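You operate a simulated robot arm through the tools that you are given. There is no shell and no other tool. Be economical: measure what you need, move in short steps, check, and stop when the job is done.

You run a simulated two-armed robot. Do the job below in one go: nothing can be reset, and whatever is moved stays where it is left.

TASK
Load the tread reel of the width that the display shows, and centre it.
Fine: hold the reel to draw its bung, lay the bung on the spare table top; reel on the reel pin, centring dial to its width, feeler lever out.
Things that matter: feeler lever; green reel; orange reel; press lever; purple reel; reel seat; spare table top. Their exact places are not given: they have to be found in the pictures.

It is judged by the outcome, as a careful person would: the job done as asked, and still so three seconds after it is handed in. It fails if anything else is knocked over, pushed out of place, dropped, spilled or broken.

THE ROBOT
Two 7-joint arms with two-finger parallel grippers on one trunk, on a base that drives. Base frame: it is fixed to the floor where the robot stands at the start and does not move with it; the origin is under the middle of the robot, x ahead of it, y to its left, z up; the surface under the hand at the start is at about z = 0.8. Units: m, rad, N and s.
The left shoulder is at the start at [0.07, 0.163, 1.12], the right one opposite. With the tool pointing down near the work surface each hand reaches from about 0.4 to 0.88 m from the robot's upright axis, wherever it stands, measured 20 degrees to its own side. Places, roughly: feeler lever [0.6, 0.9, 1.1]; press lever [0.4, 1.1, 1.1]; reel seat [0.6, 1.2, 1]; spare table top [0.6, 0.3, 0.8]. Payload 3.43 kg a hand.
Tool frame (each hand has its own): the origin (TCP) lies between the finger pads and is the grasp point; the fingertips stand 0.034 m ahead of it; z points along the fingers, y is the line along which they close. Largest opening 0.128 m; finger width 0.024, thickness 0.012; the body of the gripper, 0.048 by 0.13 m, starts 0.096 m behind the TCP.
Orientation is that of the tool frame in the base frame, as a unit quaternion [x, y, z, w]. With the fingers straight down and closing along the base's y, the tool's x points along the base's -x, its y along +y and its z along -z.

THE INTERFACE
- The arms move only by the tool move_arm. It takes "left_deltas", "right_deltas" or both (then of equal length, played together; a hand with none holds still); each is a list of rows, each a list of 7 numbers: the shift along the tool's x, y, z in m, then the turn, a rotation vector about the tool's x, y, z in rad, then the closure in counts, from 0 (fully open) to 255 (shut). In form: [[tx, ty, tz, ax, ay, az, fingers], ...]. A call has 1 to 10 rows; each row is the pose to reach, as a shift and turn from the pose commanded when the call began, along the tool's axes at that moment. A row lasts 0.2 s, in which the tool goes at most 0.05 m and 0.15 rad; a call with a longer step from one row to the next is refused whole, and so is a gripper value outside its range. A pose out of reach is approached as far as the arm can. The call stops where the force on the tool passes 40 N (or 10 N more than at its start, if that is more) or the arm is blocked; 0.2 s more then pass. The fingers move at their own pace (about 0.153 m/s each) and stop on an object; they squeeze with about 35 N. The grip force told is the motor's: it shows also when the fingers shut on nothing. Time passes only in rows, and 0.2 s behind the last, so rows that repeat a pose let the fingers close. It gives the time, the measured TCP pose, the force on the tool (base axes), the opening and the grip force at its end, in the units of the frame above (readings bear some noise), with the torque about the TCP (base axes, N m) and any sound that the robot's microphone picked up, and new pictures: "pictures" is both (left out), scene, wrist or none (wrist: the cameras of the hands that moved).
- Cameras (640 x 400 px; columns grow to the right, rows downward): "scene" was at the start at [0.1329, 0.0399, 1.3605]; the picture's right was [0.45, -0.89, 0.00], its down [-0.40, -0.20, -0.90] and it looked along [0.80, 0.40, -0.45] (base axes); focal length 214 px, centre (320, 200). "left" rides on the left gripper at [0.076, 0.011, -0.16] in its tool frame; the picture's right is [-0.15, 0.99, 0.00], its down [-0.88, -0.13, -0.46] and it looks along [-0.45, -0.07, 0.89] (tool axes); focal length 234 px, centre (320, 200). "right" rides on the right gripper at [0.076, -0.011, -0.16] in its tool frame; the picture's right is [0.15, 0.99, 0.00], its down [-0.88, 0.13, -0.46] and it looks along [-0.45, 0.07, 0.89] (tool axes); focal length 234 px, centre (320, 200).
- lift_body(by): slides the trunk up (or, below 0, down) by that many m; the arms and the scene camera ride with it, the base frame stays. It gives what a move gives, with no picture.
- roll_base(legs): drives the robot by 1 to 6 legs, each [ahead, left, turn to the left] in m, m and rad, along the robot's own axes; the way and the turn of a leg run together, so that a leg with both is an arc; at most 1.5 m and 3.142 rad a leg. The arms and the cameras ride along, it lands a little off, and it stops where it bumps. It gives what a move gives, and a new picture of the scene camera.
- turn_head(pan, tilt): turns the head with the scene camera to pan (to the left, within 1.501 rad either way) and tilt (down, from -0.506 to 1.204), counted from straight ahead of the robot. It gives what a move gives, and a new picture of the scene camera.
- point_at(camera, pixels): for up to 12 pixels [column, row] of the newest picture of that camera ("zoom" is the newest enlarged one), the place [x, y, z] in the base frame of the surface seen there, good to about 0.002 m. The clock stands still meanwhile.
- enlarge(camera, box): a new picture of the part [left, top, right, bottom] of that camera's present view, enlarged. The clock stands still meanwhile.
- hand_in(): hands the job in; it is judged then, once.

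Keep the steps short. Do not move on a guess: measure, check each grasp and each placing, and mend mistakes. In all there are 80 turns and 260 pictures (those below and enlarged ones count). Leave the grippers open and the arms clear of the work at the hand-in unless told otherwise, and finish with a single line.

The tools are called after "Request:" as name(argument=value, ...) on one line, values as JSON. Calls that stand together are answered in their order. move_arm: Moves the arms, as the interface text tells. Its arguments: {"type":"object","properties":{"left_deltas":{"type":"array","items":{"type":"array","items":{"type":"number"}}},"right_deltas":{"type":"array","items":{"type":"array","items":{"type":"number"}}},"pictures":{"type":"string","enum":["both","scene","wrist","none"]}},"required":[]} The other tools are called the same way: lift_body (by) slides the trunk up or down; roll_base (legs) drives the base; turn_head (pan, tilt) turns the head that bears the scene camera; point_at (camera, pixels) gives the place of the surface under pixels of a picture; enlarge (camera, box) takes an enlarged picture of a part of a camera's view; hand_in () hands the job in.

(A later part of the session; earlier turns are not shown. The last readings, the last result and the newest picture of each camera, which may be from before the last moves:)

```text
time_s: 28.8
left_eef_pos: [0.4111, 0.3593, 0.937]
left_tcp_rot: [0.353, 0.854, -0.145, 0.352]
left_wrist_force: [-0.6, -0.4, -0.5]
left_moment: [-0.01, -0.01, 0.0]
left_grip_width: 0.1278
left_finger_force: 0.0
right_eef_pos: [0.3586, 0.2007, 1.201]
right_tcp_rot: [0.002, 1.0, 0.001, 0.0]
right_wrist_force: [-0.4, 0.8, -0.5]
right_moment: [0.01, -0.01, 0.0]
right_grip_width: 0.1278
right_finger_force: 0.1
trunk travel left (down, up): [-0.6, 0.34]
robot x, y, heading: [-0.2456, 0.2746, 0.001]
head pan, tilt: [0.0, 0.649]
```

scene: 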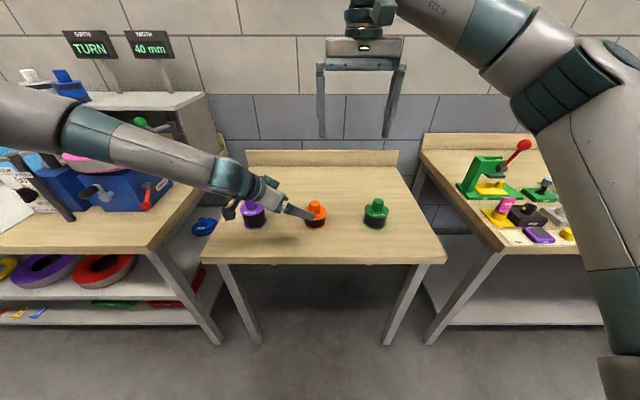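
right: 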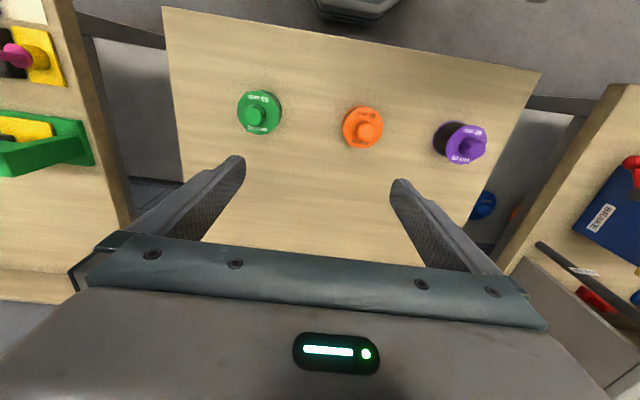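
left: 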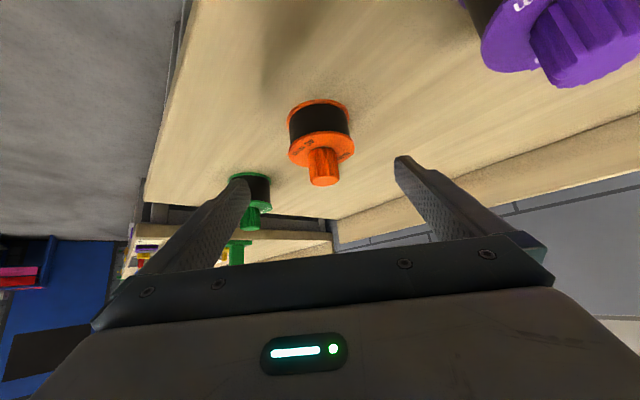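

Alignment looks good: the reel sits at column 320, midway between the fingers. I'll advance 0.14 m along the tool axis, without closing yet.

Request:
move_arm(left_deltas=[[0, 0, 0.035, 0, 0, 0, 0], [0, 0, 0.07, 0, 0, 0, 0], [0, 0, 0.105, 0, 0, 0, 0], [0, 0, 0.14, 0, 0, 0, 0], [0, 0, 0.14, 0, 0, 0, 0]])

```text
time_s: 30.0
left_eef_pos: [0.4335, 0.3597, 0.8981]
left_tcp_rot: [0.353, 0.854, -0.145, 0.352]
left_wrist_force: [0.0, 0.5, 0.1]
left_moment: [-0.05, 0.01, -0.01]
left_grip_width: 0.1279
left_finger_force: 0.0
left hand out of reach, approached as far as the arm can: row 1, 2, 3, 4, 5
right_eef_pos: [0.3597, 0.1999, 1.2014]
right_tcp_rot: [0.001, 1.0, 0.001, 0.0]
right_wrist_force: [0.1, -0.3, 0.1]
right_moment: [0.02, 0.0, 0.01]
right_grip_width: 0.128
right_finger_force: 0.0
trunk travel left (down, up): [-0.6, 0.34]
robot x, y, heading: [-0.2423, 0.2792, 0.001]
head pan, tilt: [0.0, 0.649]
```

scene: 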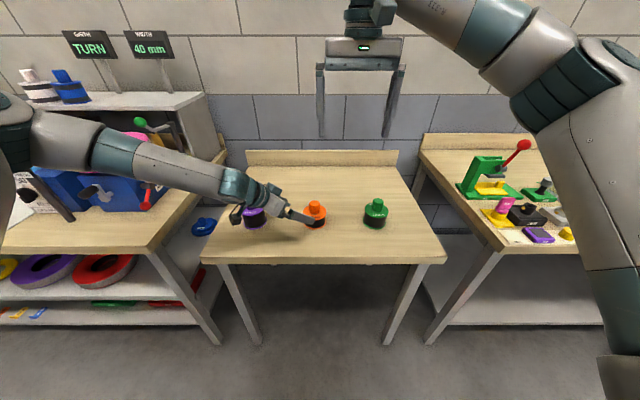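
left: 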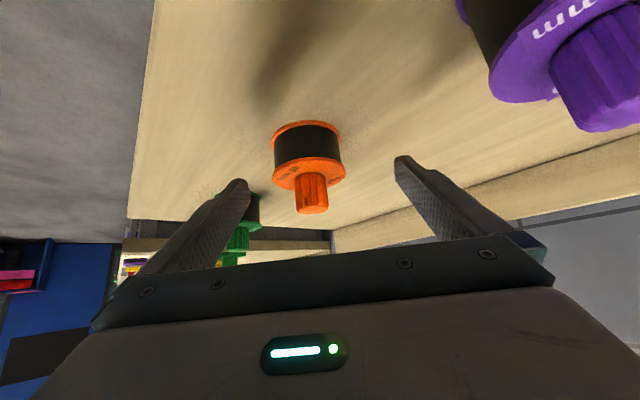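

A joint limit stops it at this lateral position. I'll retract upward, then shift the base 0.15 m right so the reel lies in front of the left shoulder.

Request:
move_arm(left_deltas=[[0, 0, -0.04, 0, 0, 0, 0], [0, 0, -0.08, 0, 0, 0, 0], [0, 0, -0.12, 0, 0, 0, 0], [0, 0, -0.15, 0, 0, 0, 0]], pictures="none")

Request:
roll_base(legs=[[0, -0.15, 0]])

```text
time_s: 31.0
left_eef_pos: [0.357, 0.4374, 1.005]
left_tcp_rot: [0.354, 0.853, -0.146, 0.354]
left_wrist_force: [-0.1, 0.0, 0.0]
left_moment: [0.05, 0.0, -0.01]
left_grip_width: 0.1278
left_finger_force: 0.1
right_eef_pos: [0.3573, 0.1995, 1.2015]
right_tcp_rot: [0.002, 1.0, 0.002, 0.001]
right_wrist_force: [-0.5, 0.5, 0.2]
right_moment: [0.01, 0.01, 0.02]
right_grip_width: 0.128
right_finger_force: 0.0
trunk travel left (down, up): [-0.6, 0.34]
robot x, y, heading: [-0.2408, 0.2737, 0.002]
head pan, tilt: [0.0, 0.649]
```

```text
time_s: 32.4
left_eef_pos: [0.3608, 0.2912, 1.004]
left_tcp_rot: [0.353, 0.855, -0.145, 0.353]
left_wrist_force: [-0.3, -0.8, -1.7]
left_moment: [0.02, -0.01, -0.02]
left_grip_width: 0.1281
left_finger_force: 0.1
right_eef_pos: [0.3575, 0.0531, 1.1992]
right_tcp_rot: [0.0, 1.0, 0.001, 0.0]
right_wrist_force: [0.3, -0.3, 0.7]
right_moment: [0.01, 0.02, 0.01]
right_grip_width: 0.1282
right_finger_force: 0.1
trunk travel left (down, up): [-0.6, 0.34]
robot x, y, heading: [-0.243, 0.1249, -0.001]
head pan, tilt: [0.0, 0.649]
```

scene: 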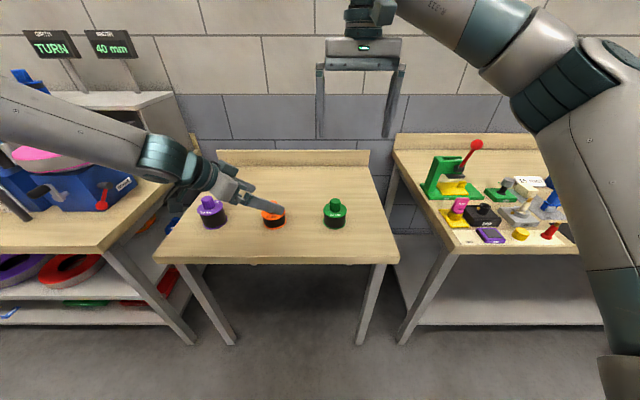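

Now to the pre-grasp point (0.41, 0.361, 0.936).

Request:
move_arm(left_deltas=[[0.0195, 0.028, 0.0126, 0, 0, 0, 0], [0.039, 0.056, 0.0252, 0, 0, 0, 0], [0.0586, 0.084, 0.0378, 0, 0, 0, 0], [0.0586, 0.084, 0.0378, 0, 0, 0, 0]], pictures="none")

Request:
move_arm(left_deltas=[[0, 0, 0.035, 0, 0, 0, 0], [0, 0, 0.07, 0, 0, 0, 0], [0, 0, 0.1, 0, 0, 0, 0], [0, 0, 0.1, 0, 0, 0, 0]])

```text
time_s: 33.4
left_eef_pos: [0.4071, 0.3599, 0.9361]
left_tcp_rot: [0.353, 0.855, -0.145, 0.352]
left_wrist_force: [0.6, 0.5, 0.2]
left_moment: [0.0, 0.01, 0.02]
left_grip_width: 0.1281
left_finger_force: 0.2
right_eef_pos: [0.3598, 0.0528, 1.2014]
right_tcp_rot: [0.0, 1.0, 0.0, 0.0]
right_wrist_force: [0.1, 0.9, -0.6]
right_moment: [-0.03, 0.0, -0.01]
right_grip_width: 0.1281
right_finger_force: 0.1
trunk travel left (down, up): [-0.6, 0.34]
robot x, y, heading: [-0.239, 0.1255, -0.002]
head pan, tilt: [0.0, 0.649]
```

```text
time_s: 34.4
left_eef_pos: [0.4576, 0.3108, 0.8653]
left_tcp_rot: [0.353, 0.854, -0.145, 0.354]
left_wrist_force: [0.5, -0.2, 0.2]
left_moment: [-0.01, -0.06, 0.0]
left_grip_width: 0.1281
left_finger_force: 0.1
right_eef_pos: [0.3585, 0.0531, 1.2008]
right_tcp_rot: [0.001, 1.0, 0.001, 0.0]
right_wrist_force: [-0.1, -0.3, 0.1]
right_moment: [0.0, -0.02, 0.02]
right_grip_width: 0.1282
right_finger_force: 0.0
trunk travel left (down, up): [-0.6, 0.34]
robot x, y, heading: [-0.2428, 0.1256, -0.0]
head pan, tilt: [0.0, 0.649]
```

scene: 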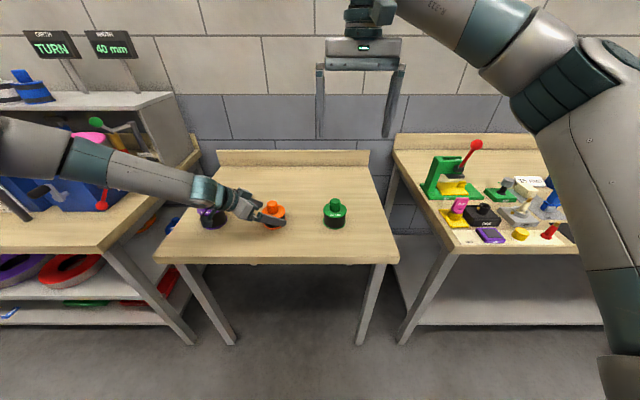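
left: 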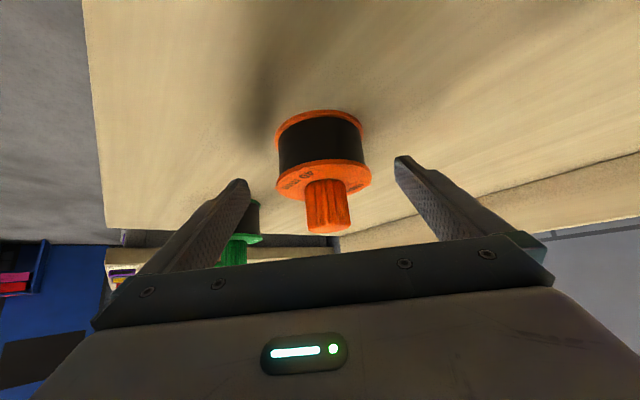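

It's on line. I'll advance the last 0.04 m and close.

Request:
move_arm(left_deltas=[[0, 0, 0.02, 0, 0, 0, 0], [0, 0, 0.04, 0, 0, 0, 0], [0, 0, 0.04, 0, 0, 0, 0], [0, 0, 0.04, 0, 0, 0, 60], [0, 0, 0.04, 0, 0, 0, 90], [0, 0, 0.04, 0, 0, 0, 140], [0, 0, 0.04, 0, 0, 0, 255], [0, 0, 0.04, 0, 0, 0, 255]])

```text
time_s: 36.2
left_eef_pos: [0.473, 0.2963, 0.8446]
left_tcp_rot: [0.353, 0.855, -0.144, 0.352]
left_wrist_force: [0.3, 1.9, 0.3]
left_moment: [-0.1, -0.06, 0.0]
left_grip_width: 0.0874
left_finger_force: 35.2
left hand out of reach, approached as far as the arm can: row 2, 3, 4, 5, 6, 7, 8
right_eef_pos: [0.3595, 0.0519, 1.2004]
right_tcp_rot: [0.0, 1.0, 0.002, 0.0]
right_wrist_force: [-0.6, 0.7, -0.4]
right_moment: [0.03, 0.0, 0.0]
right_grip_width: 0.1282
right_finger_force: 0.1
trunk travel left (down, up): [-0.6, 0.34]
robot x, y, heading: [-0.2416, 0.1233, -0.001]
head pan, tilt: [0.0, 0.649]
```

scene: 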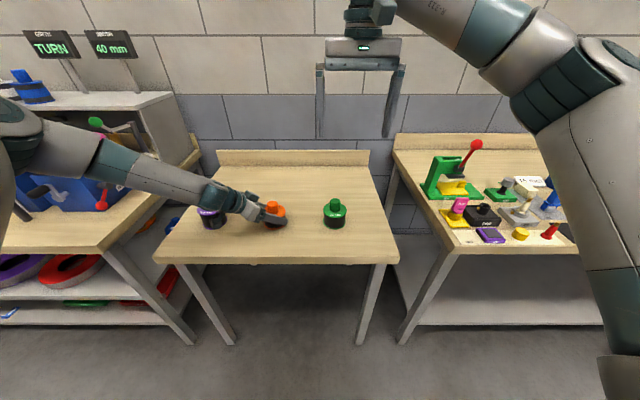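
left: 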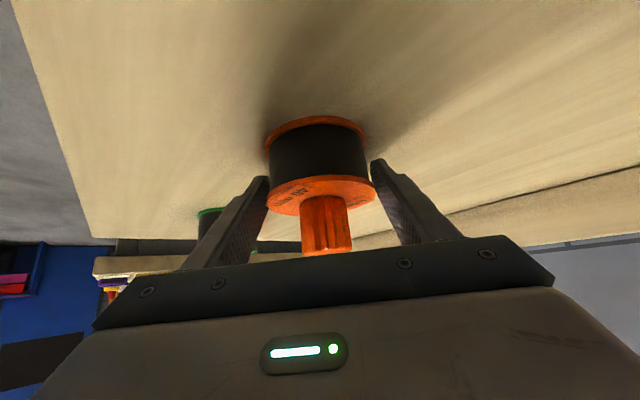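

The left hand holds the reel, with width 0.087 and 35 N. Now I'll bring the right hand above the bung, turned 45° so its fingers clear the left fingers, and part-closed.

Request:
move_arm(right_deltas=[[-0.0172, 0.0341, 0.0143, 0, 0, -0.112, 60], [-0.0344, 0.0683, 0.0286, 0, 0, -0.224, 120], [-0.0516, 0.1024, 0.0429, 0, 0, -0.336, 130], [-0.0689, 0.1366, 0.0571, 0, 0, -0.449, 130], [-0.0861, 0.1707, 0.0714, 0, 0, -0.561, 130], [-0.1033, 0.2049, 0.0857, 0, 0, -0.673, 130], [-0.1205, 0.239, 0.1, 0, 0, -0.785, 130], [-0.1205, 0.239, 0.1, 0, 0, -0.785, 130]])

```text
time_s: 38.0
left_eef_pos: [0.4724, 0.296, 0.8447]
left_tcp_rot: [0.354, 0.854, -0.145, 0.352]
left_wrist_force: [-0.7, 3.5, 2.5]
left_moment: [-0.25, 0.13, -0.04]
left_grip_width: 0.0873
left_finger_force: 35.2
right_eef_pos: [0.4302, 0.2981, 1.0846]
right_tcp_rot: [-0.382, 0.924, 0.002, 0.001]
right_wrist_force: [0.2, -1.4, -1.5]
right_moment: [-0.01, 0.0, -0.03]
right_grip_width: 0.0627
right_finger_force: 0.1
right hand out of reach, approached as far as the arm can: row 6, 7, 8
trunk travel left (down, up): [-0.6, 0.34]
robot x, y, heading: [-0.2416, 0.1215, -0.002]
head pan, tilt: [0.0, 0.649]
```

scene: 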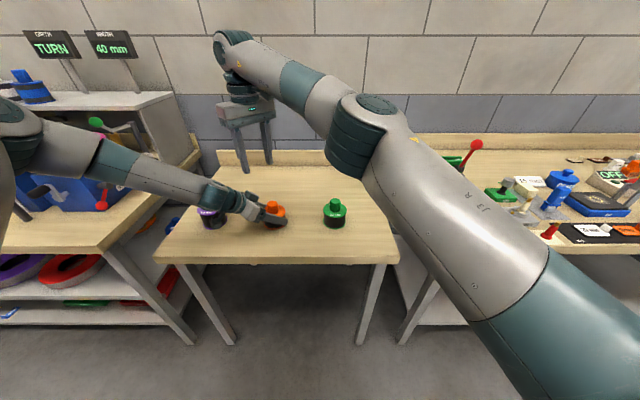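
right: 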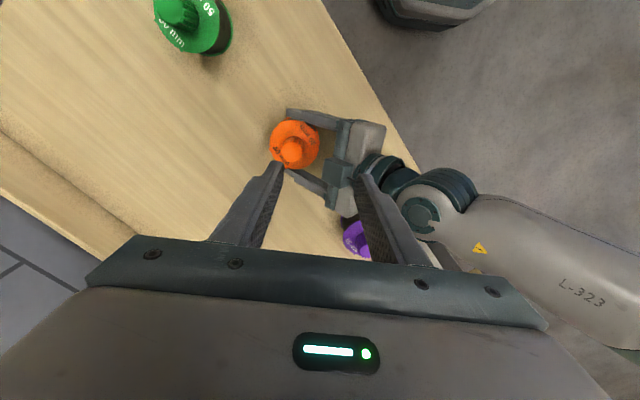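

The right arm falls short at this height. Lower down it reaches further, so I'll move slanting to above the bung at z≈1.0, with tips at 0.966 and clear of the left palm.

Request:
move_arm(right_deltas=[[-0.0101, -0.0134, 0.028, 0, 0, 0, 130], [-0.0203, -0.0269, 0.056, 0, 0, 0, 130], [-0.0304, -0.0403, 0.085, 0, 0, 0, 130], [-0.0304, -0.0403, 0.085, 0, 0, 0, 130]])

```text
time_s: 39.0
left_eef_pos: [0.4728, 0.2957, 0.8437]
left_tcp_rot: [0.353, 0.854, -0.145, 0.353]
left_wrist_force: [-1.3, 1.9, 0.5]
left_moment: [-0.1, 0.06, -0.06]
left_grip_width: 0.087
left_finger_force: 35.1
right_eef_pos: [0.4479, 0.2912, 1.0295]
right_tcp_rot: [-0.373, 0.928, 0.003, 0.0]
right_wrist_force: [-1.0, 0.8, -0.5]
right_moment: [0.02, 0.01, 0.0]
right_grip_width: 0.0628
right_finger_force: 0.1
right hand out of reach, approached as far as the arm can: row 1, 2, 3, 4
trunk travel left (down, up): [-0.6, 0.34]
robot x, y, heading: [-0.2402, 0.1222, 0.002]
head pan, tilt: [0.0, 0.649]
```

scene: 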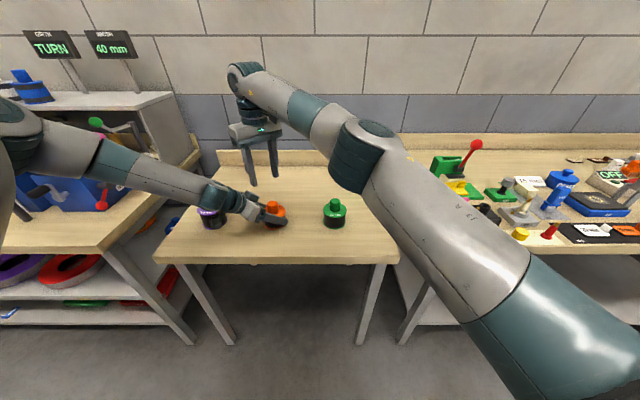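
right: 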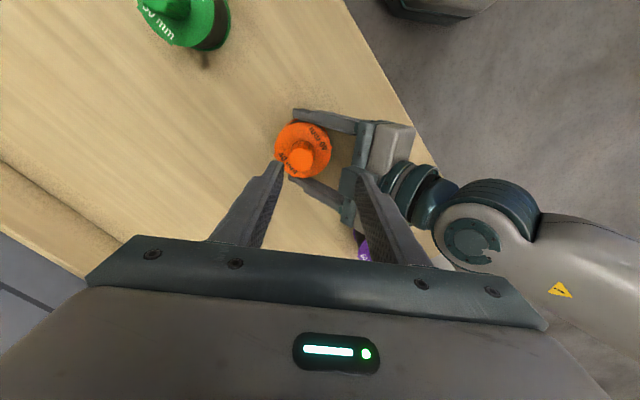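

The right arm cannot reach there while the left holds the reel on the table. Both arms reach a spot nearer the robot, so I'll withdraw the right hand, lift the gripped reel, and bring it to (0.36, 0.29, 1.0).

Request:
move_arm(right_deltas=[[0.0334, -0.0165, -0.03, 0, 0, 0, 130], [0.0668, -0.0329, -0.05, 0, 0, 0, 130], [0.1, -0.049, -0.07, 0, 0, 0, 130], [0.1336, -0.0658, -0.09, 0, 0, 0, 130], [0.1336, -0.0658, -0.09, 0, 0, 0, 130], [0.1336, -0.0658, -0.09, 0, 0, 0, 130], [0.1336, -0.0658, -0.09, 0, 0, 0, 130]], left_deltas=[[0, 0, 0, 0, 0, 0, 255], [0, 0, 0, 0, 0, 0, 255], [0, 0, 0, 0, 0, 0, 255], [0, 0, 0, 0, 0, 0, 255], [-0.0106, 0, -0.0107, 0, 0, 0, 255], [-0.0212, 0, -0.0213, 0, 0, 0, 255], [-0.0423, 0, -0.0425, 0, 0, 0, 255]])

```text
time_s: 40.6
left_eef_pos: [0.4731, 0.296, 0.9034]
left_tcp_rot: [0.354, 0.854, -0.145, 0.353]
left_wrist_force: [-1.3, 0.5, -2.2]
left_moment: [-0.06, -0.01, -0.03]
left_grip_width: 0.0347
left_finger_force: 34.4
right_eef_pos: [0.3988, 0.1504, 1.1204]
right_tcp_rot: [-0.382, 0.924, 0.0, 0.0]
right_wrist_force: [0.2, -0.6, 0.0]
right_moment: [0.0, -0.04, 0.02]
right_grip_width: 0.0627
right_finger_force: 0.1
trunk travel left (down, up): [-0.6, 0.34]
robot x, y, heading: [-0.2444, 0.125, -0.004]
head pan, tilt: [0.0, 0.649]
```

scene: 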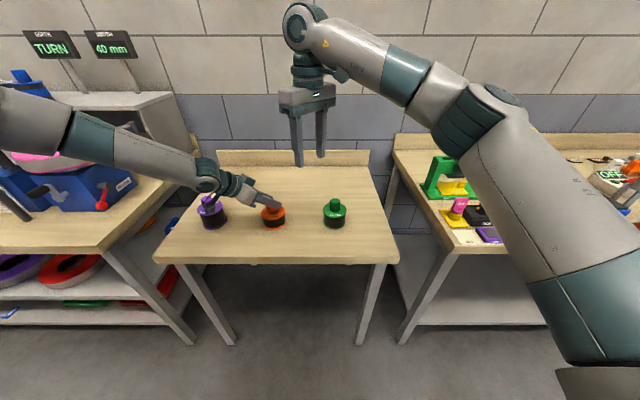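
right: 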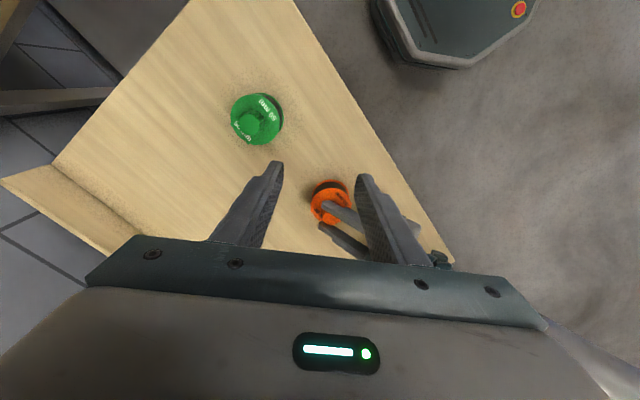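
left: 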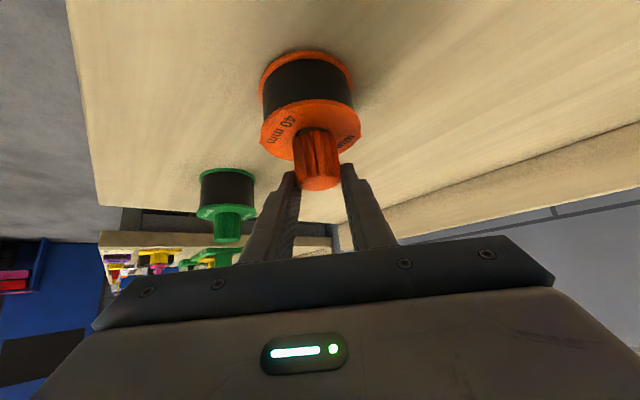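

The grip slid off the flange and the left fingers now hold only the bung. The reel is still standing on the table, undamaged.

New plan:
1. The right hand lifts the reel by its bung, straight and vertical, a little above the table.
2. The left hand takes the reel body from the side, around both flanges.
3. The right hand then draws the bung.

First I'll open the left hand and retract it.

Request:
move_arm(left_deltas=[[0, 0, 0, 0, 0, 0, 0], [0, 0, 0, 0, 0, 0, 0], [0, 0, 0, 0, 0, 0, 0], [0, 0, -0.04, 0, 0, 0, 0], [0, 0, -0.08, 0, 0, 0, 0], [0, 0, -0.12, 0, 0, 0, 0], [0, 0, -0.16, 0, 0, 0, 0]], pictures="scene")

```text
time_s: 42.2
left_eef_pos: [0.3915, 0.3765, 1.0195]
left_tcp_rot: [0.353, 0.854, -0.145, 0.353]
left_wrist_force: [-0.4, -0.3, 0.0]
left_moment: [0.01, 0.02, 0.02]
left_grip_width: 0.1279
left_finger_force: 0.0
right_eef_pos: [0.3978, 0.1522, 1.1202]
right_tcp_rot: [-0.382, 0.924, 0.0, 0.0]
right_wrist_force: [-0.3, -0.3, -0.4]
right_moment: [0.01, -0.03, -0.03]
right_grip_width: 0.0625
right_finger_force: 0.0
trunk travel left (down, up): [-0.6, 0.34]
robot x, y, heading: [-0.2392, 0.13, -0.003]
head pan, tilt: [0.0, 0.649]
```

scene: 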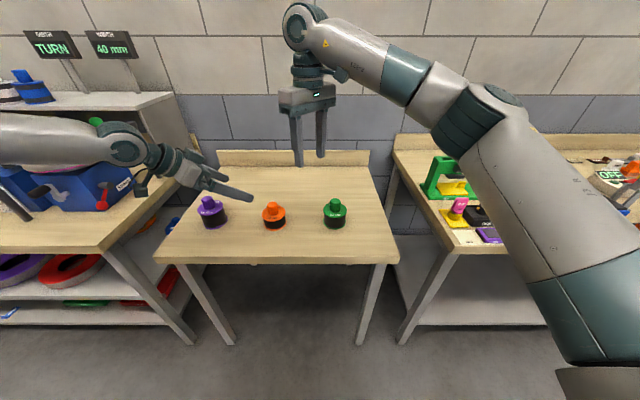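

Next I'll shift the base 0.14 left and 0.08 ahead, which puts the right hand about over the orange reel, and then re-measure the reel.

Request:
roll_base(legs=[[0.08, 0.14, 0]])

Request:
enlarge(camera="scene", box=[264, 150, 364, 250])

```text
time_s: 43.6
left_eef_pos: [0.4711, 0.5163, 1.0179]
left_tcp_rot: [0.353, 0.854, -0.145, 0.353]
left_wrist_force: [0.7, 0.1, 0.3]
left_moment: [0.0, -0.02, 0.01]
left_grip_width: 0.1281
left_finger_force: 0.1
right_eef_pos: [0.4803, 0.2888, 1.119]
right_tcp_rot: [-0.382, 0.924, 0.001, 0.001]
right_wrist_force: [-0.4, 0.4, -0.1]
right_moment: [0.0, -0.02, -0.01]
right_grip_width: 0.0626
right_finger_force: 0.0
trunk travel left (down, up): [-0.6, 0.34]
robot x, y, heading: [-0.1644, 0.2682, 0.0]
head pan, tilt: [0.0, 0.649]
```

scene: 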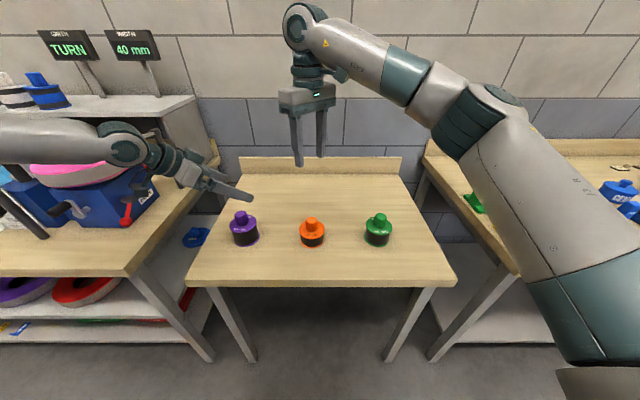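

```text
4.00 times, centred on (314, 200) of scene
```

zoom: 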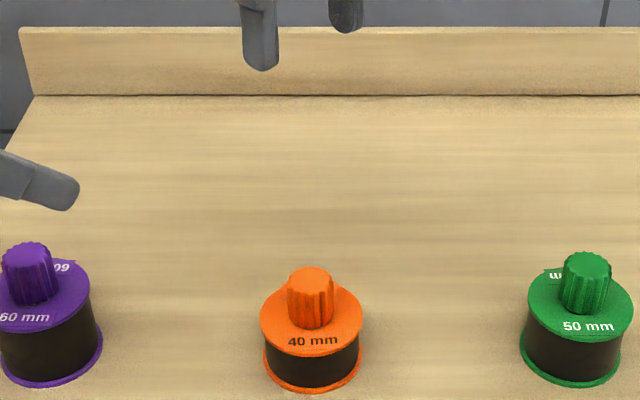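

Request:
enlarge(camera="scene", box=[282, 206, 342, 256])

Request:
point_at(camera="zoom", pixels=[[222, 185], [423, 185], [308, 98], [310, 135], [267, 125], [356, 125], [316, 250], [310, 115]])

```text
8.00 times, centred on (312, 231) of scene
```

zoom: 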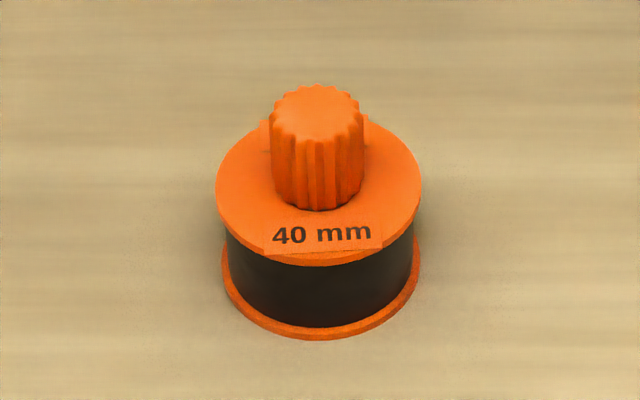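

```text
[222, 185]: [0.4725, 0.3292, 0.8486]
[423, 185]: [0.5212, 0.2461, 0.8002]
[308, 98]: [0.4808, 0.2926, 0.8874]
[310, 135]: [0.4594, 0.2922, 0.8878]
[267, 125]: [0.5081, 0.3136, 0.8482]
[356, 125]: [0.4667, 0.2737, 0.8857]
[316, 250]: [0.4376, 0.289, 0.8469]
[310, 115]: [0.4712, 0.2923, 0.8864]
```

The bung centre is at about (0.473, 0.2915). The right hand descends to TCP z=0.890, tips 8 mm above the flange, and closes on the bung.

Request:
move_arm(right_deltas=[[0.001, 0.0032, 0.045, 0, 0, 0, 130], [0.002, 0.0064, 0.09, 0, 0, 0, 130], [0.002, 0.0064, 0.135, 0, 0, 0, 130], [0.002, 0.0064, 0.18, 0, 0, 0, 130], [0.002, 0.0064, 0.21, 0, 0, 0, 130], [0.002, 0.0064, 0.229, 0, 0, 0, 130], [0.002, 0.0064, 0.229, 0, 0, 0, 160], [0.002, 0.0064, 0.229, 0, 0, 0, 255], [0.002, 0.0064, 0.229, 0, 0, 0, 255]])

```text
time_s: 45.6
left_eef_pos: [0.473, 0.5155, 1.0186]
left_tcp_rot: [0.353, 0.855, -0.144, 0.352]
left_wrist_force: [-0.6, 0.3, -0.2]
left_moment: [0.0, -0.02, 0.01]
left_grip_width: 0.128
left_finger_force: 0.1
right_eef_pos: [0.4727, 0.2924, 0.8904]
right_tcp_rot: [-0.381, 0.924, 0.002, 0.0]
right_wrist_force: [1.6, -0.3, 0.2]
right_moment: [-0.04, 0.0, -0.01]
right_grip_width: 0.0346
right_finger_force: 35.3
trunk travel left (down, up): [-0.6, 0.34]
robot x, y, heading: [-0.1659, 0.2657, 0.001]
head pan, tilt: [0.0, 0.649]
```

scene: 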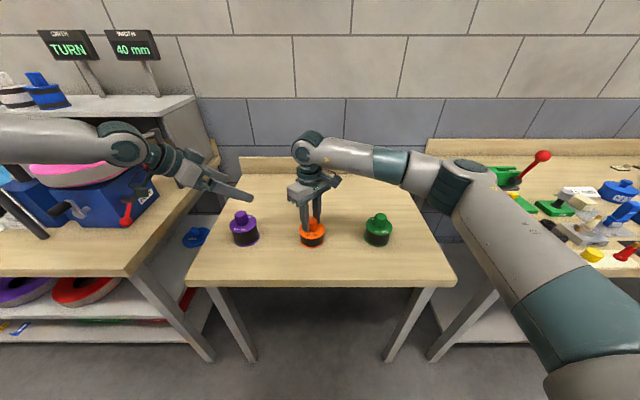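
right: 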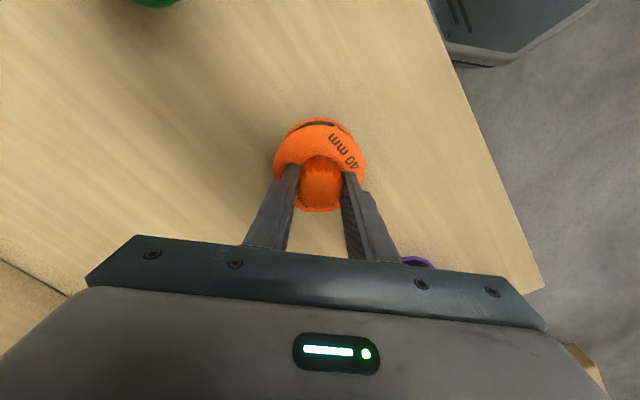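

Firm on the bung at 0.0346. I'll lift slowly 4 cm and see whether the reel follows.

Request:
move_arm(right_deltas=[[0, 0, -0.01, 0, 0, 0, 255], [0, 0, -0.02, 0, 0, 0, 255], [0, 0, -0.03, 0, 0, 0, 255], [0, 0, -0.04, 0, 0, 0, 255]])

Request:
enlarge(camera="scene", box=[272, 190, 352, 250])

```text
time_s: 46.6
left_eef_pos: [0.473, 0.5154, 1.0184]
left_tcp_rot: [0.353, 0.855, -0.145, 0.352]
left_wrist_force: [0.2, -0.5, -0.6]
left_moment: [0.0, 0.02, -0.01]
left_grip_width: 0.1283
left_finger_force: 0.1
right_eef_pos: [0.473, 0.2937, 0.9317]
right_tcp_rot: [-0.381, 0.925, 0.001, 0.001]
right_wrist_force: [-0.5, -0.1, -2.5]
right_moment: [0.0, -0.01, -0.02]
right_grip_width: 0.035
right_finger_force: 35.0
trunk travel left (down, up): [-0.6, 0.34]
robot x, y, heading: [-0.1603, 0.264, 0.001]
head pan, tilt: [0.0, 0.649]
```

scene: 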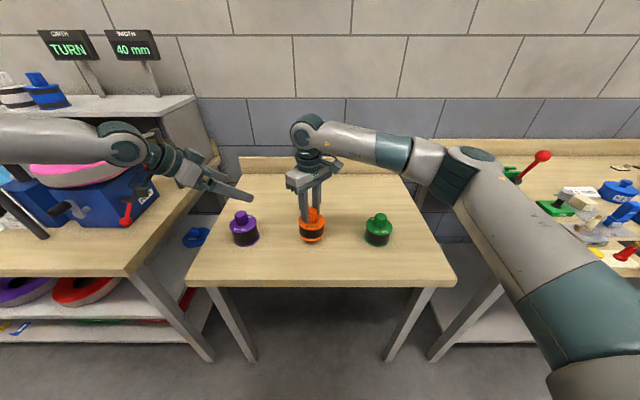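
right: 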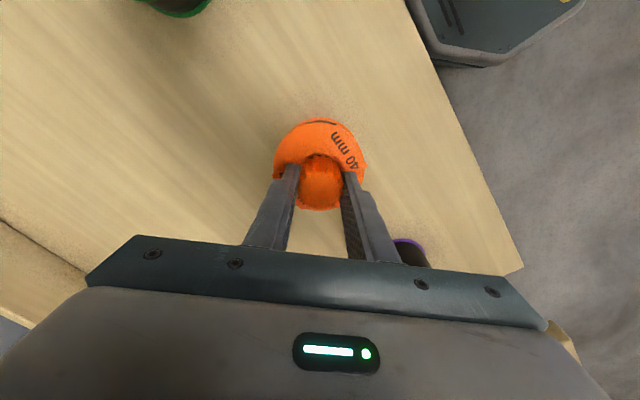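

```text
6.67 times, centred on (312, 220) of scene
```

zoom: 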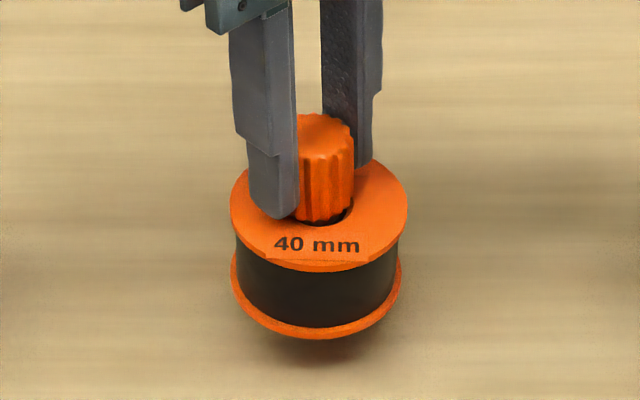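

The reel follows on its bung, with about 2.5 N of weight. I'll lift to z≈1.06 and drive the base 0.13 m right so the left hand gets elbow room.

Request:
move_arm(right_deltas=[[0, 0, -0.025, 0, 0, 0, 255], [0, 0, -0.05, 0, 0, 0, 255], [0, 0, -0.08, 0, 0, 0, 255], [0, 0, -0.11, 0, 0, 0, 255], [0, 0, -0.13, 0, 0, 0, 255]], left_deltas=[[0, 0, -0.02, 0, 0, 0, 0], [0, 0, -0.04, 0, 0, 0, 0], [0, 0, -0.06, 0, 0, 0, 0], [0, 0, -0.08, 0, 0, 0, 0], [0, 0, -0.1, 0, 0, 0, 0]], pictures="none")

Request:
roll_base(legs=[[0, -0.13, 0]])

```text
time_s: 47.8
left_eef_pos: [0.4216, 0.5652, 1.0893]
left_tcp_rot: [0.353, 0.854, -0.144, 0.353]
left_wrist_force: [-0.1, 0.3, -0.4]
left_moment: [0.01, 0.03, 0.01]
left_grip_width: 0.1281
left_finger_force: 0.1
right_eef_pos: [0.4723, 0.293, 1.0615]
right_tcp_rot: [-0.382, 0.924, 0.001, 0.001]
right_wrist_force: [-0.4, 0.1, -3.5]
right_moment: [0.01, 0.0, 0.02]
right_grip_width: 0.0348
right_finger_force: 35.4
trunk travel left (down, up): [-0.6, 0.34]
robot x, y, heading: [-0.1646, 0.2671, -0.001]
head pan, tilt: [0.0, 0.649]
```

```text
time_s: 49.1
left_eef_pos: [0.4224, 0.4353, 1.0884]
left_tcp_rot: [0.353, 0.854, -0.146, 0.352]
left_wrist_force: [-0.3, -0.4, -1.0]
left_moment: [-0.01, -0.01, 0.02]
left_grip_width: 0.1279
left_finger_force: 0.1
right_eef_pos: [0.4732, 0.1645, 1.0605]
right_tcp_rot: [-0.38, 0.925, 0.0, -0.001]
right_wrist_force: [-0.4, 0.4, -2.5]
right_moment: [-0.01, 0.0, -0.03]
right_grip_width: 0.0345
right_finger_force: 34.9
trunk travel left (down, up): [-0.6, 0.34]
robot x, y, heading: [-0.1624, 0.1367, 0.002]
head pan, tilt: [0.0, 0.649]
```

scene: 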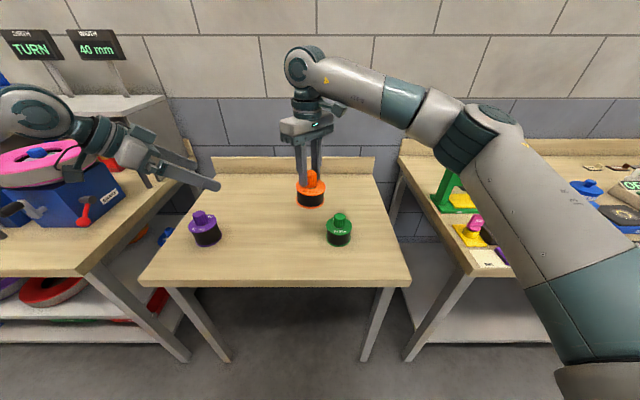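

The reel is still held. Now I'll bring the reel to (0.45, 0.26), and bring the left hand to 0.15 m behind it, nearly level (75° from vertical).

Request:
move_arm(right_deltas=[[-0.013, 0.021, 0, 0, 0, 0, 255], [-0.026, 0.042, 0, 0, 0, 0, 255], [-0.039, 0.063, 0, 0, 0, 0, 255], [-0.0516, 0.0841, 0, 0, 0, 0, 255], [-0.0516, 0.0841, 0, 0, 0, 0, 255]], left_deltas=[[0.01, -0.026, 0.01, 0, -0.13, 0, 0], [0.02, -0.052, 0.02, 0, -0.26, 0, 0], [0.03, -0.078, 0.03, 0, -0.39, 0, 0], [0.04, -0.104, 0.039, 0, -0.52, 0, 0], [0.04, -0.104, 0.039, 0, -0.52, 0, 0]])

```text
time_s: 50.3
left_eef_pos: [0.3502, 0.3618, 1.0335]
left_tcp_rot: [0.304, 0.736, -0.231, 0.56]
left_wrist_force: [0.5, -0.7, -0.3]
left_moment: [0.0, 0.0, -0.02]
left_grip_width: 0.1279
left_finger_force: 0.1
right_eef_pos: [0.4522, 0.2576, 1.0597]
right_tcp_rot: [-0.381, 0.925, 0.001, 0.001]
right_wrist_force: [0.0, -0.3, -3.9]
right_moment: [0.03, 0.01, 0.0]
right_grip_width: 0.0346
right_finger_force: 35.3
trunk travel left (down, up): [-0.6, 0.34]
robot x, y, heading: [-0.1613, 0.1341, -0.0]
head pan, tilt: [0.0, 0.649]
```

scene: 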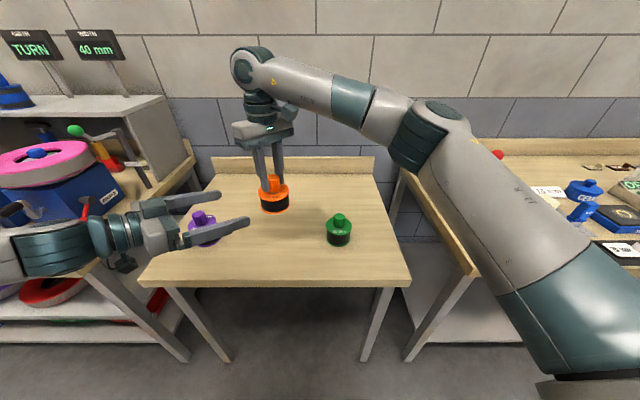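
right: 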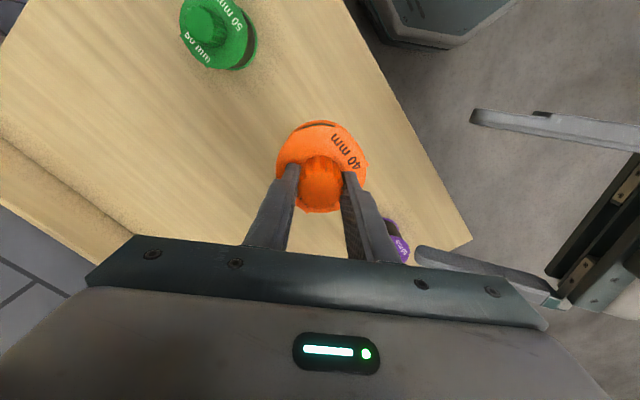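
left: 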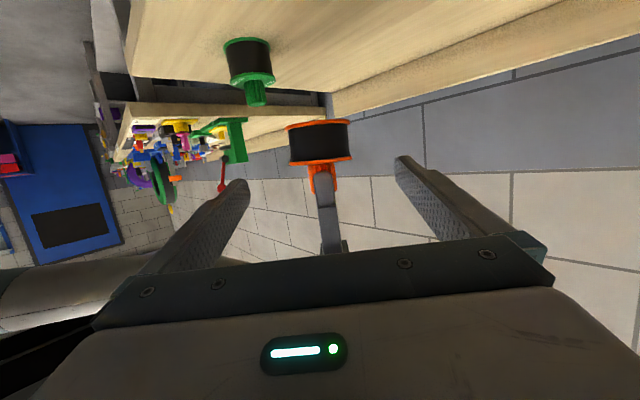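

Well lined up. I'll measure the reel's flange heights and place in the scene picture before closing in.

Request:
enlarge(camera="scene", box=[234, 165, 314, 225])

Request:
point_at(camera="scene", pixels=[[274, 196], [274, 203], [274, 210], [262, 192], [288, 192], [275, 180]])

```text
6.67 times, centred on (274, 195) of scene
```

zoom: 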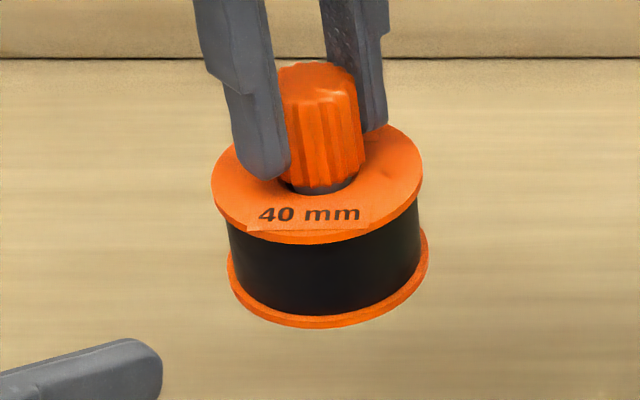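

```text
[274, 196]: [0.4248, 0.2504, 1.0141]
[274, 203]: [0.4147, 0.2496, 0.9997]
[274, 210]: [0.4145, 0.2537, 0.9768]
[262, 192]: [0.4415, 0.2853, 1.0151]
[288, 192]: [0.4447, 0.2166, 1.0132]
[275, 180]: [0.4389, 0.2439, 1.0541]
```

The reel centre is about (0.452, 0.256), mid height 0.990. The left hand advances 0.154 and closes gently.

Request:
move_arm(left_deltas=[[0.001, -0.001, 0.038, 0, 0, 0, 0], [0.0015, -0.002, 0.077, 0, 0, 0, 0], [0.002, -0.003, 0.115, 0, 0, 0, 0], [0.0026, -0.003, 0.1536, 0, 0, 0, 0], [0.0026, -0.003, 0.1536, 0, 0, 0, 0]])

Request:
enlarge(camera="scene", box=[214, 155, 334, 245])

```text
time_s: 51.5
left_eef_pos: [0.4509, 0.2578, 0.9885]
left_tcp_rot: [0.304, 0.735, -0.231, 0.561]
left_wrist_force: [0.7, -0.2, -0.7]
left_moment: [-0.03, -0.01, 0.0]
left_grip_width: 0.1281
left_finger_force: 0.1
right_eef_pos: [0.4485, 0.259, 1.06]
right_tcp_rot: [-0.382, 0.924, 0.0, 0.001]
right_wrist_force: [-1.1, 1.0, -3.8]
right_moment: [-0.01, -0.03, 0.0]
right_grip_width: 0.0346
right_finger_force: 34.8
trunk travel left (down, up): [-0.6, 0.34]
robot x, y, heading: [-0.1602, 0.1348, 0.005]
head pan, tilt: [0.0, 0.649]
```

scene: 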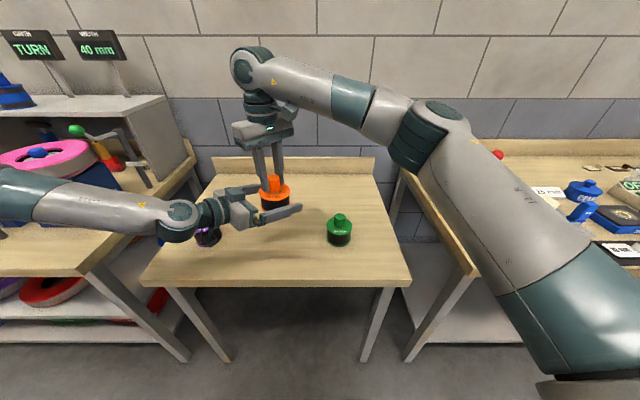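
left: 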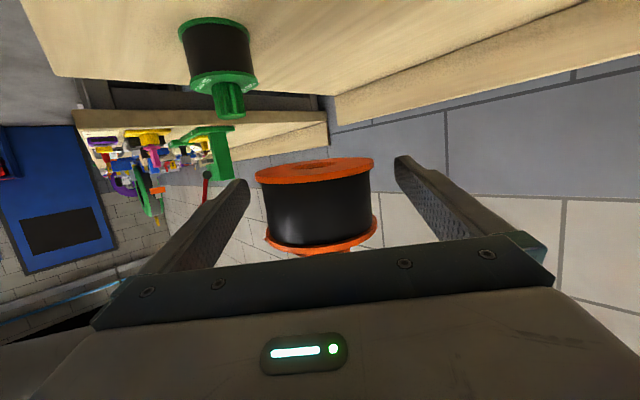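

```text
4.44 times, centred on (274, 200) of scene
```

zoom: 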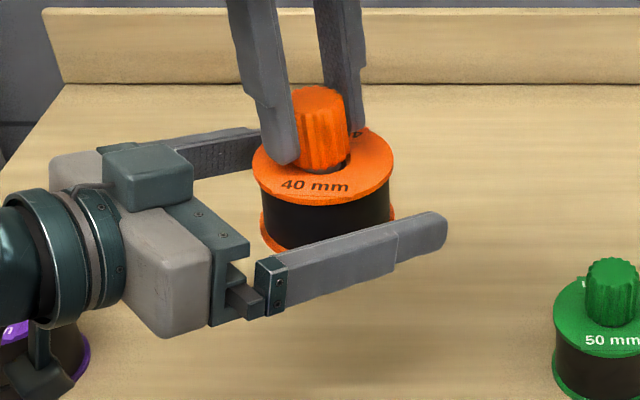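

The reel sits centrally between the left fingers, so I'll close the left hand.

Request:
move_arm(left_deltas=[[0, 0, 0, 0, 0, 0, 50], [0, 0, 0, 0, 0, 0, 75], [0, 0, 0, 0, 0, 0, 90], [0, 0, 0, 0, 0, 0, 110], [0, 0, 0, 0, 0, 0, 255], [0, 0, 0, 0, 0, 0, 255]])

Request:
enlarge(camera="scene", box=[214, 155, 334, 245])

```text
time_s: 52.9
left_eef_pos: [0.4534, 0.2571, 0.9894]
left_tcp_rot: [0.303, 0.735, -0.231, 0.561]
left_wrist_force: [-1.1, 0.1, -0.3]
left_moment: [-0.02, -0.02, 0.02]
left_grip_width: 0.0787
left_finger_force: 35.3
right_eef_pos: [0.4501, 0.2588, 1.0592]
right_tcp_rot: [-0.381, 0.925, 0.001, 0.0]
right_wrist_force: [-0.7, -0.5, -3.8]
right_moment: [-0.03, 0.0, -0.01]
right_grip_width: 0.0347
right_finger_force: 35.2
trunk travel left (down, up): [-0.6, 0.34]
robot x, y, heading: [-0.1603, 0.1305, 0.002]
head pan, tilt: [0.0, 0.649]
```

scene: 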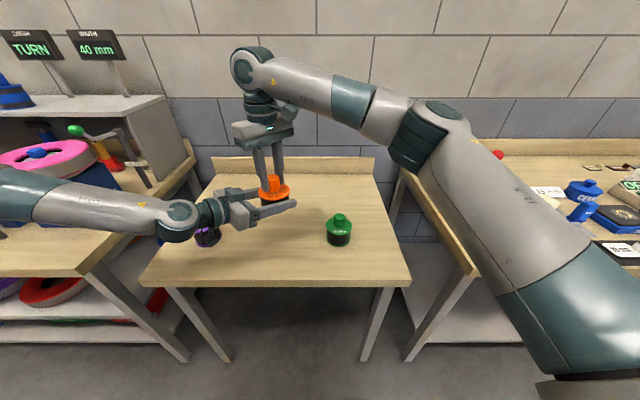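
left: 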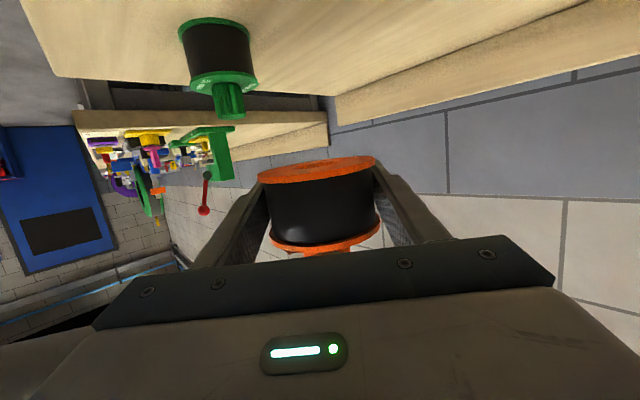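

```text
4.44 times, centred on (274, 200) of scene
```

zoom: 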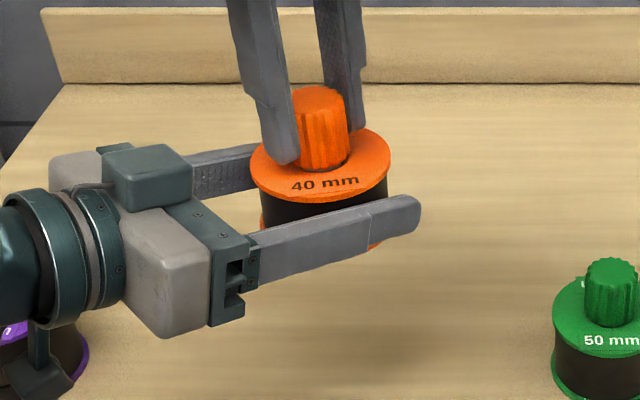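

Width 0.0787 across the flange diameter, firm at 35 N. Now I'll draw the bung straight up, slowly.

Request:
move_arm(right_deltas=[[0, 0, -0.01, 0, 0, 0, 255], [0, 0, -0.02, 0, 0, 0, 255], [0, 0, -0.03, 0, 0, 0, 255], [0, 0, -0.04, 0, 0, 0, 255], [0, 0, -0.055, 0, 0, 0, 255], [0, 0, -0.075, 0, 0, 0, 255]])

Request:
enlarge(camera="scene", box=[214, 140, 334, 230])

```text
time_s: 54.3
left_eef_pos: [0.4514, 0.2575, 0.9903]
left_tcp_rot: [0.304, 0.735, -0.232, 0.56]
left_wrist_force: [-0.6, -0.2, 0.1]
left_moment: [-0.03, -0.04, 0.0]
left_grip_width: 0.0789
left_finger_force: 35.1
right_eef_pos: [0.4492, 0.2586, 1.1337]
right_tcp_rot: [-0.381, 0.925, 0.001, 0.0]
right_wrist_force: [0.0, 0.3, -0.7]
right_moment: [0.02, 0.01, 0.02]
right_grip_width: 0.0352
right_finger_force: 34.8
trunk travel left (down, up): [-0.6, 0.34]
robot x, y, heading: [-0.1622, 0.1361, -0.001]
head pan, tilt: [0.0, 0.649]
```

scene: 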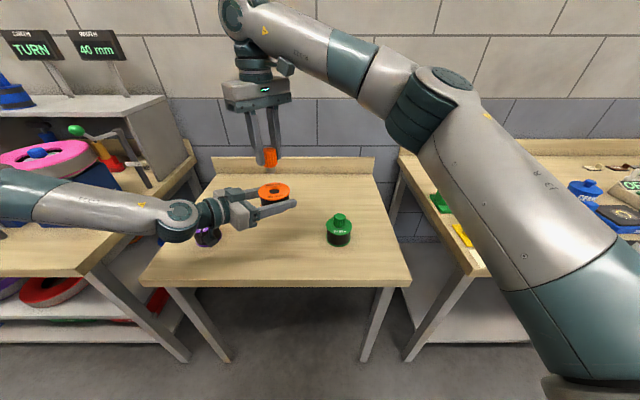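
right: 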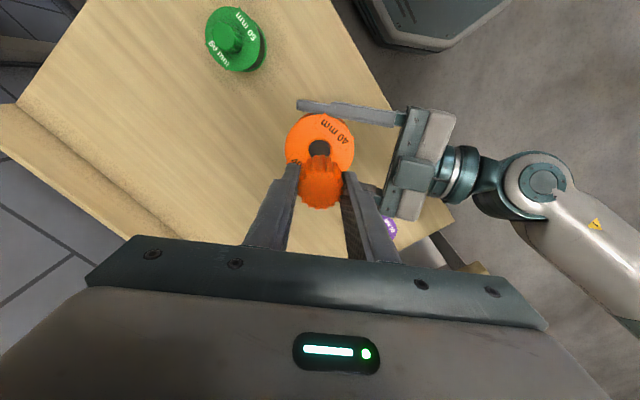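

```text
4.44 times, centred on (274, 185) of scene
```

zoom: 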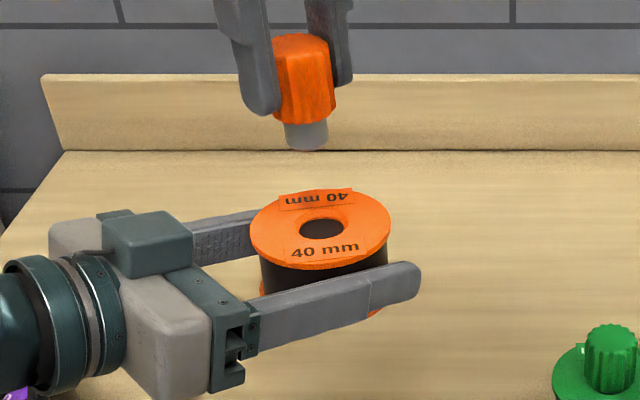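

The bung is out; it shows a short grey plug. The reel is held with its bore open. Now the left hand backs off with the reel while the right carries the bung over free table at about (0.52, 0.18).

Request:
move_arm(right_deltas=[[0.002, -0.035, 0, 0, 0, 0, 255], [0.004, -0.07, 0, 0, 0, 0, 255], [0.007, -0.106, 0, 0, 0, 0, 255], [0.007, -0.106, 0, 0, 0, 0, 255]], left_deltas=[[0, 0, -0.03, 0, 0, 0, 255], [0, 0, -0.06, 0, 0, 0, 255], [0, 0, -0.09, 0, 0, 0, 255], [0, 0, -0.12, 0, 0, 0, 255]])

Request:
enlarge(camera="scene", box=[250, 125, 350, 205])

```text
time_s: 55.3
left_eef_pos: [0.3676, 0.339, 1.0211]
left_tcp_rot: [0.304, 0.735, -0.232, 0.561]
left_wrist_force: [-0.4, -0.3, -2.9]
left_moment: [0.01, 0.0, 0.01]
left_grip_width: 0.0789
left_finger_force: 34.7
right_eef_pos: [0.5189, 0.1791, 1.1371]
right_tcp_rot: [-0.382, 0.924, 0.001, 0.0]
right_wrist_force: [0.0, 1.1, -0.4]
right_moment: [-0.03, 0.0, 0.0]
right_grip_width: 0.035
right_finger_force: 34.7
trunk travel left (down, up): [-0.6, 0.34]
robot x, y, heading: [-0.1626, 0.1345, -0.002]
head pan, tilt: [0.0, 0.649]
```

scene: 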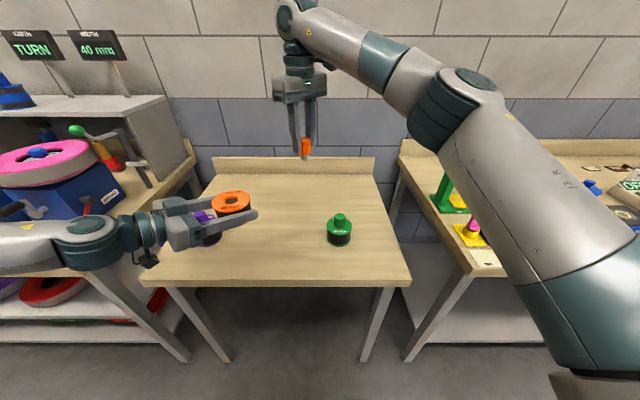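
right: 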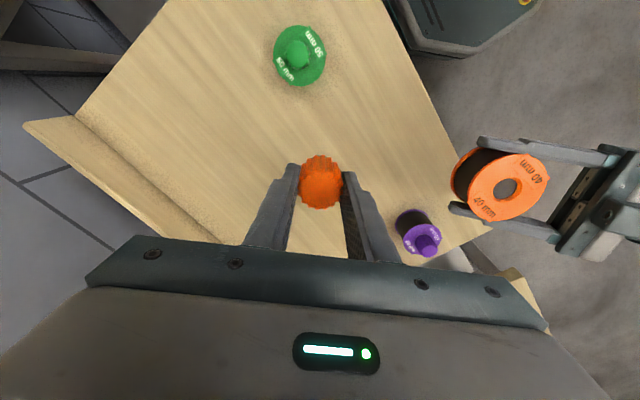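
left: 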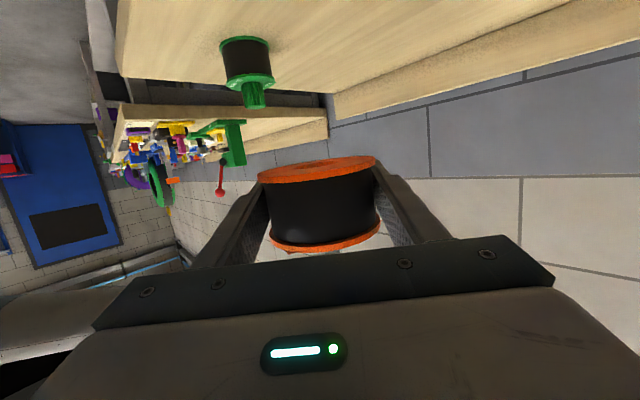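

```text
5.00 times, centred on (300, 165) of scene
```

zoom: 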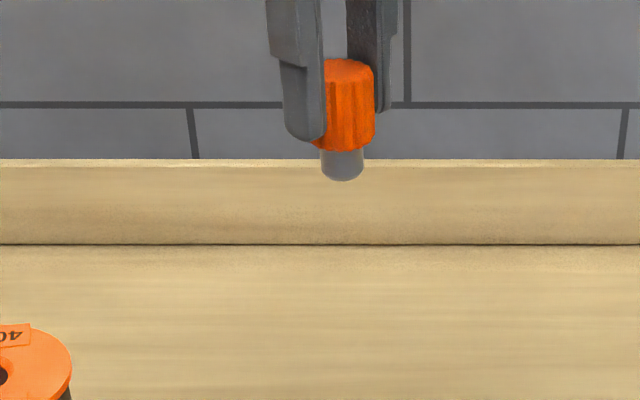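

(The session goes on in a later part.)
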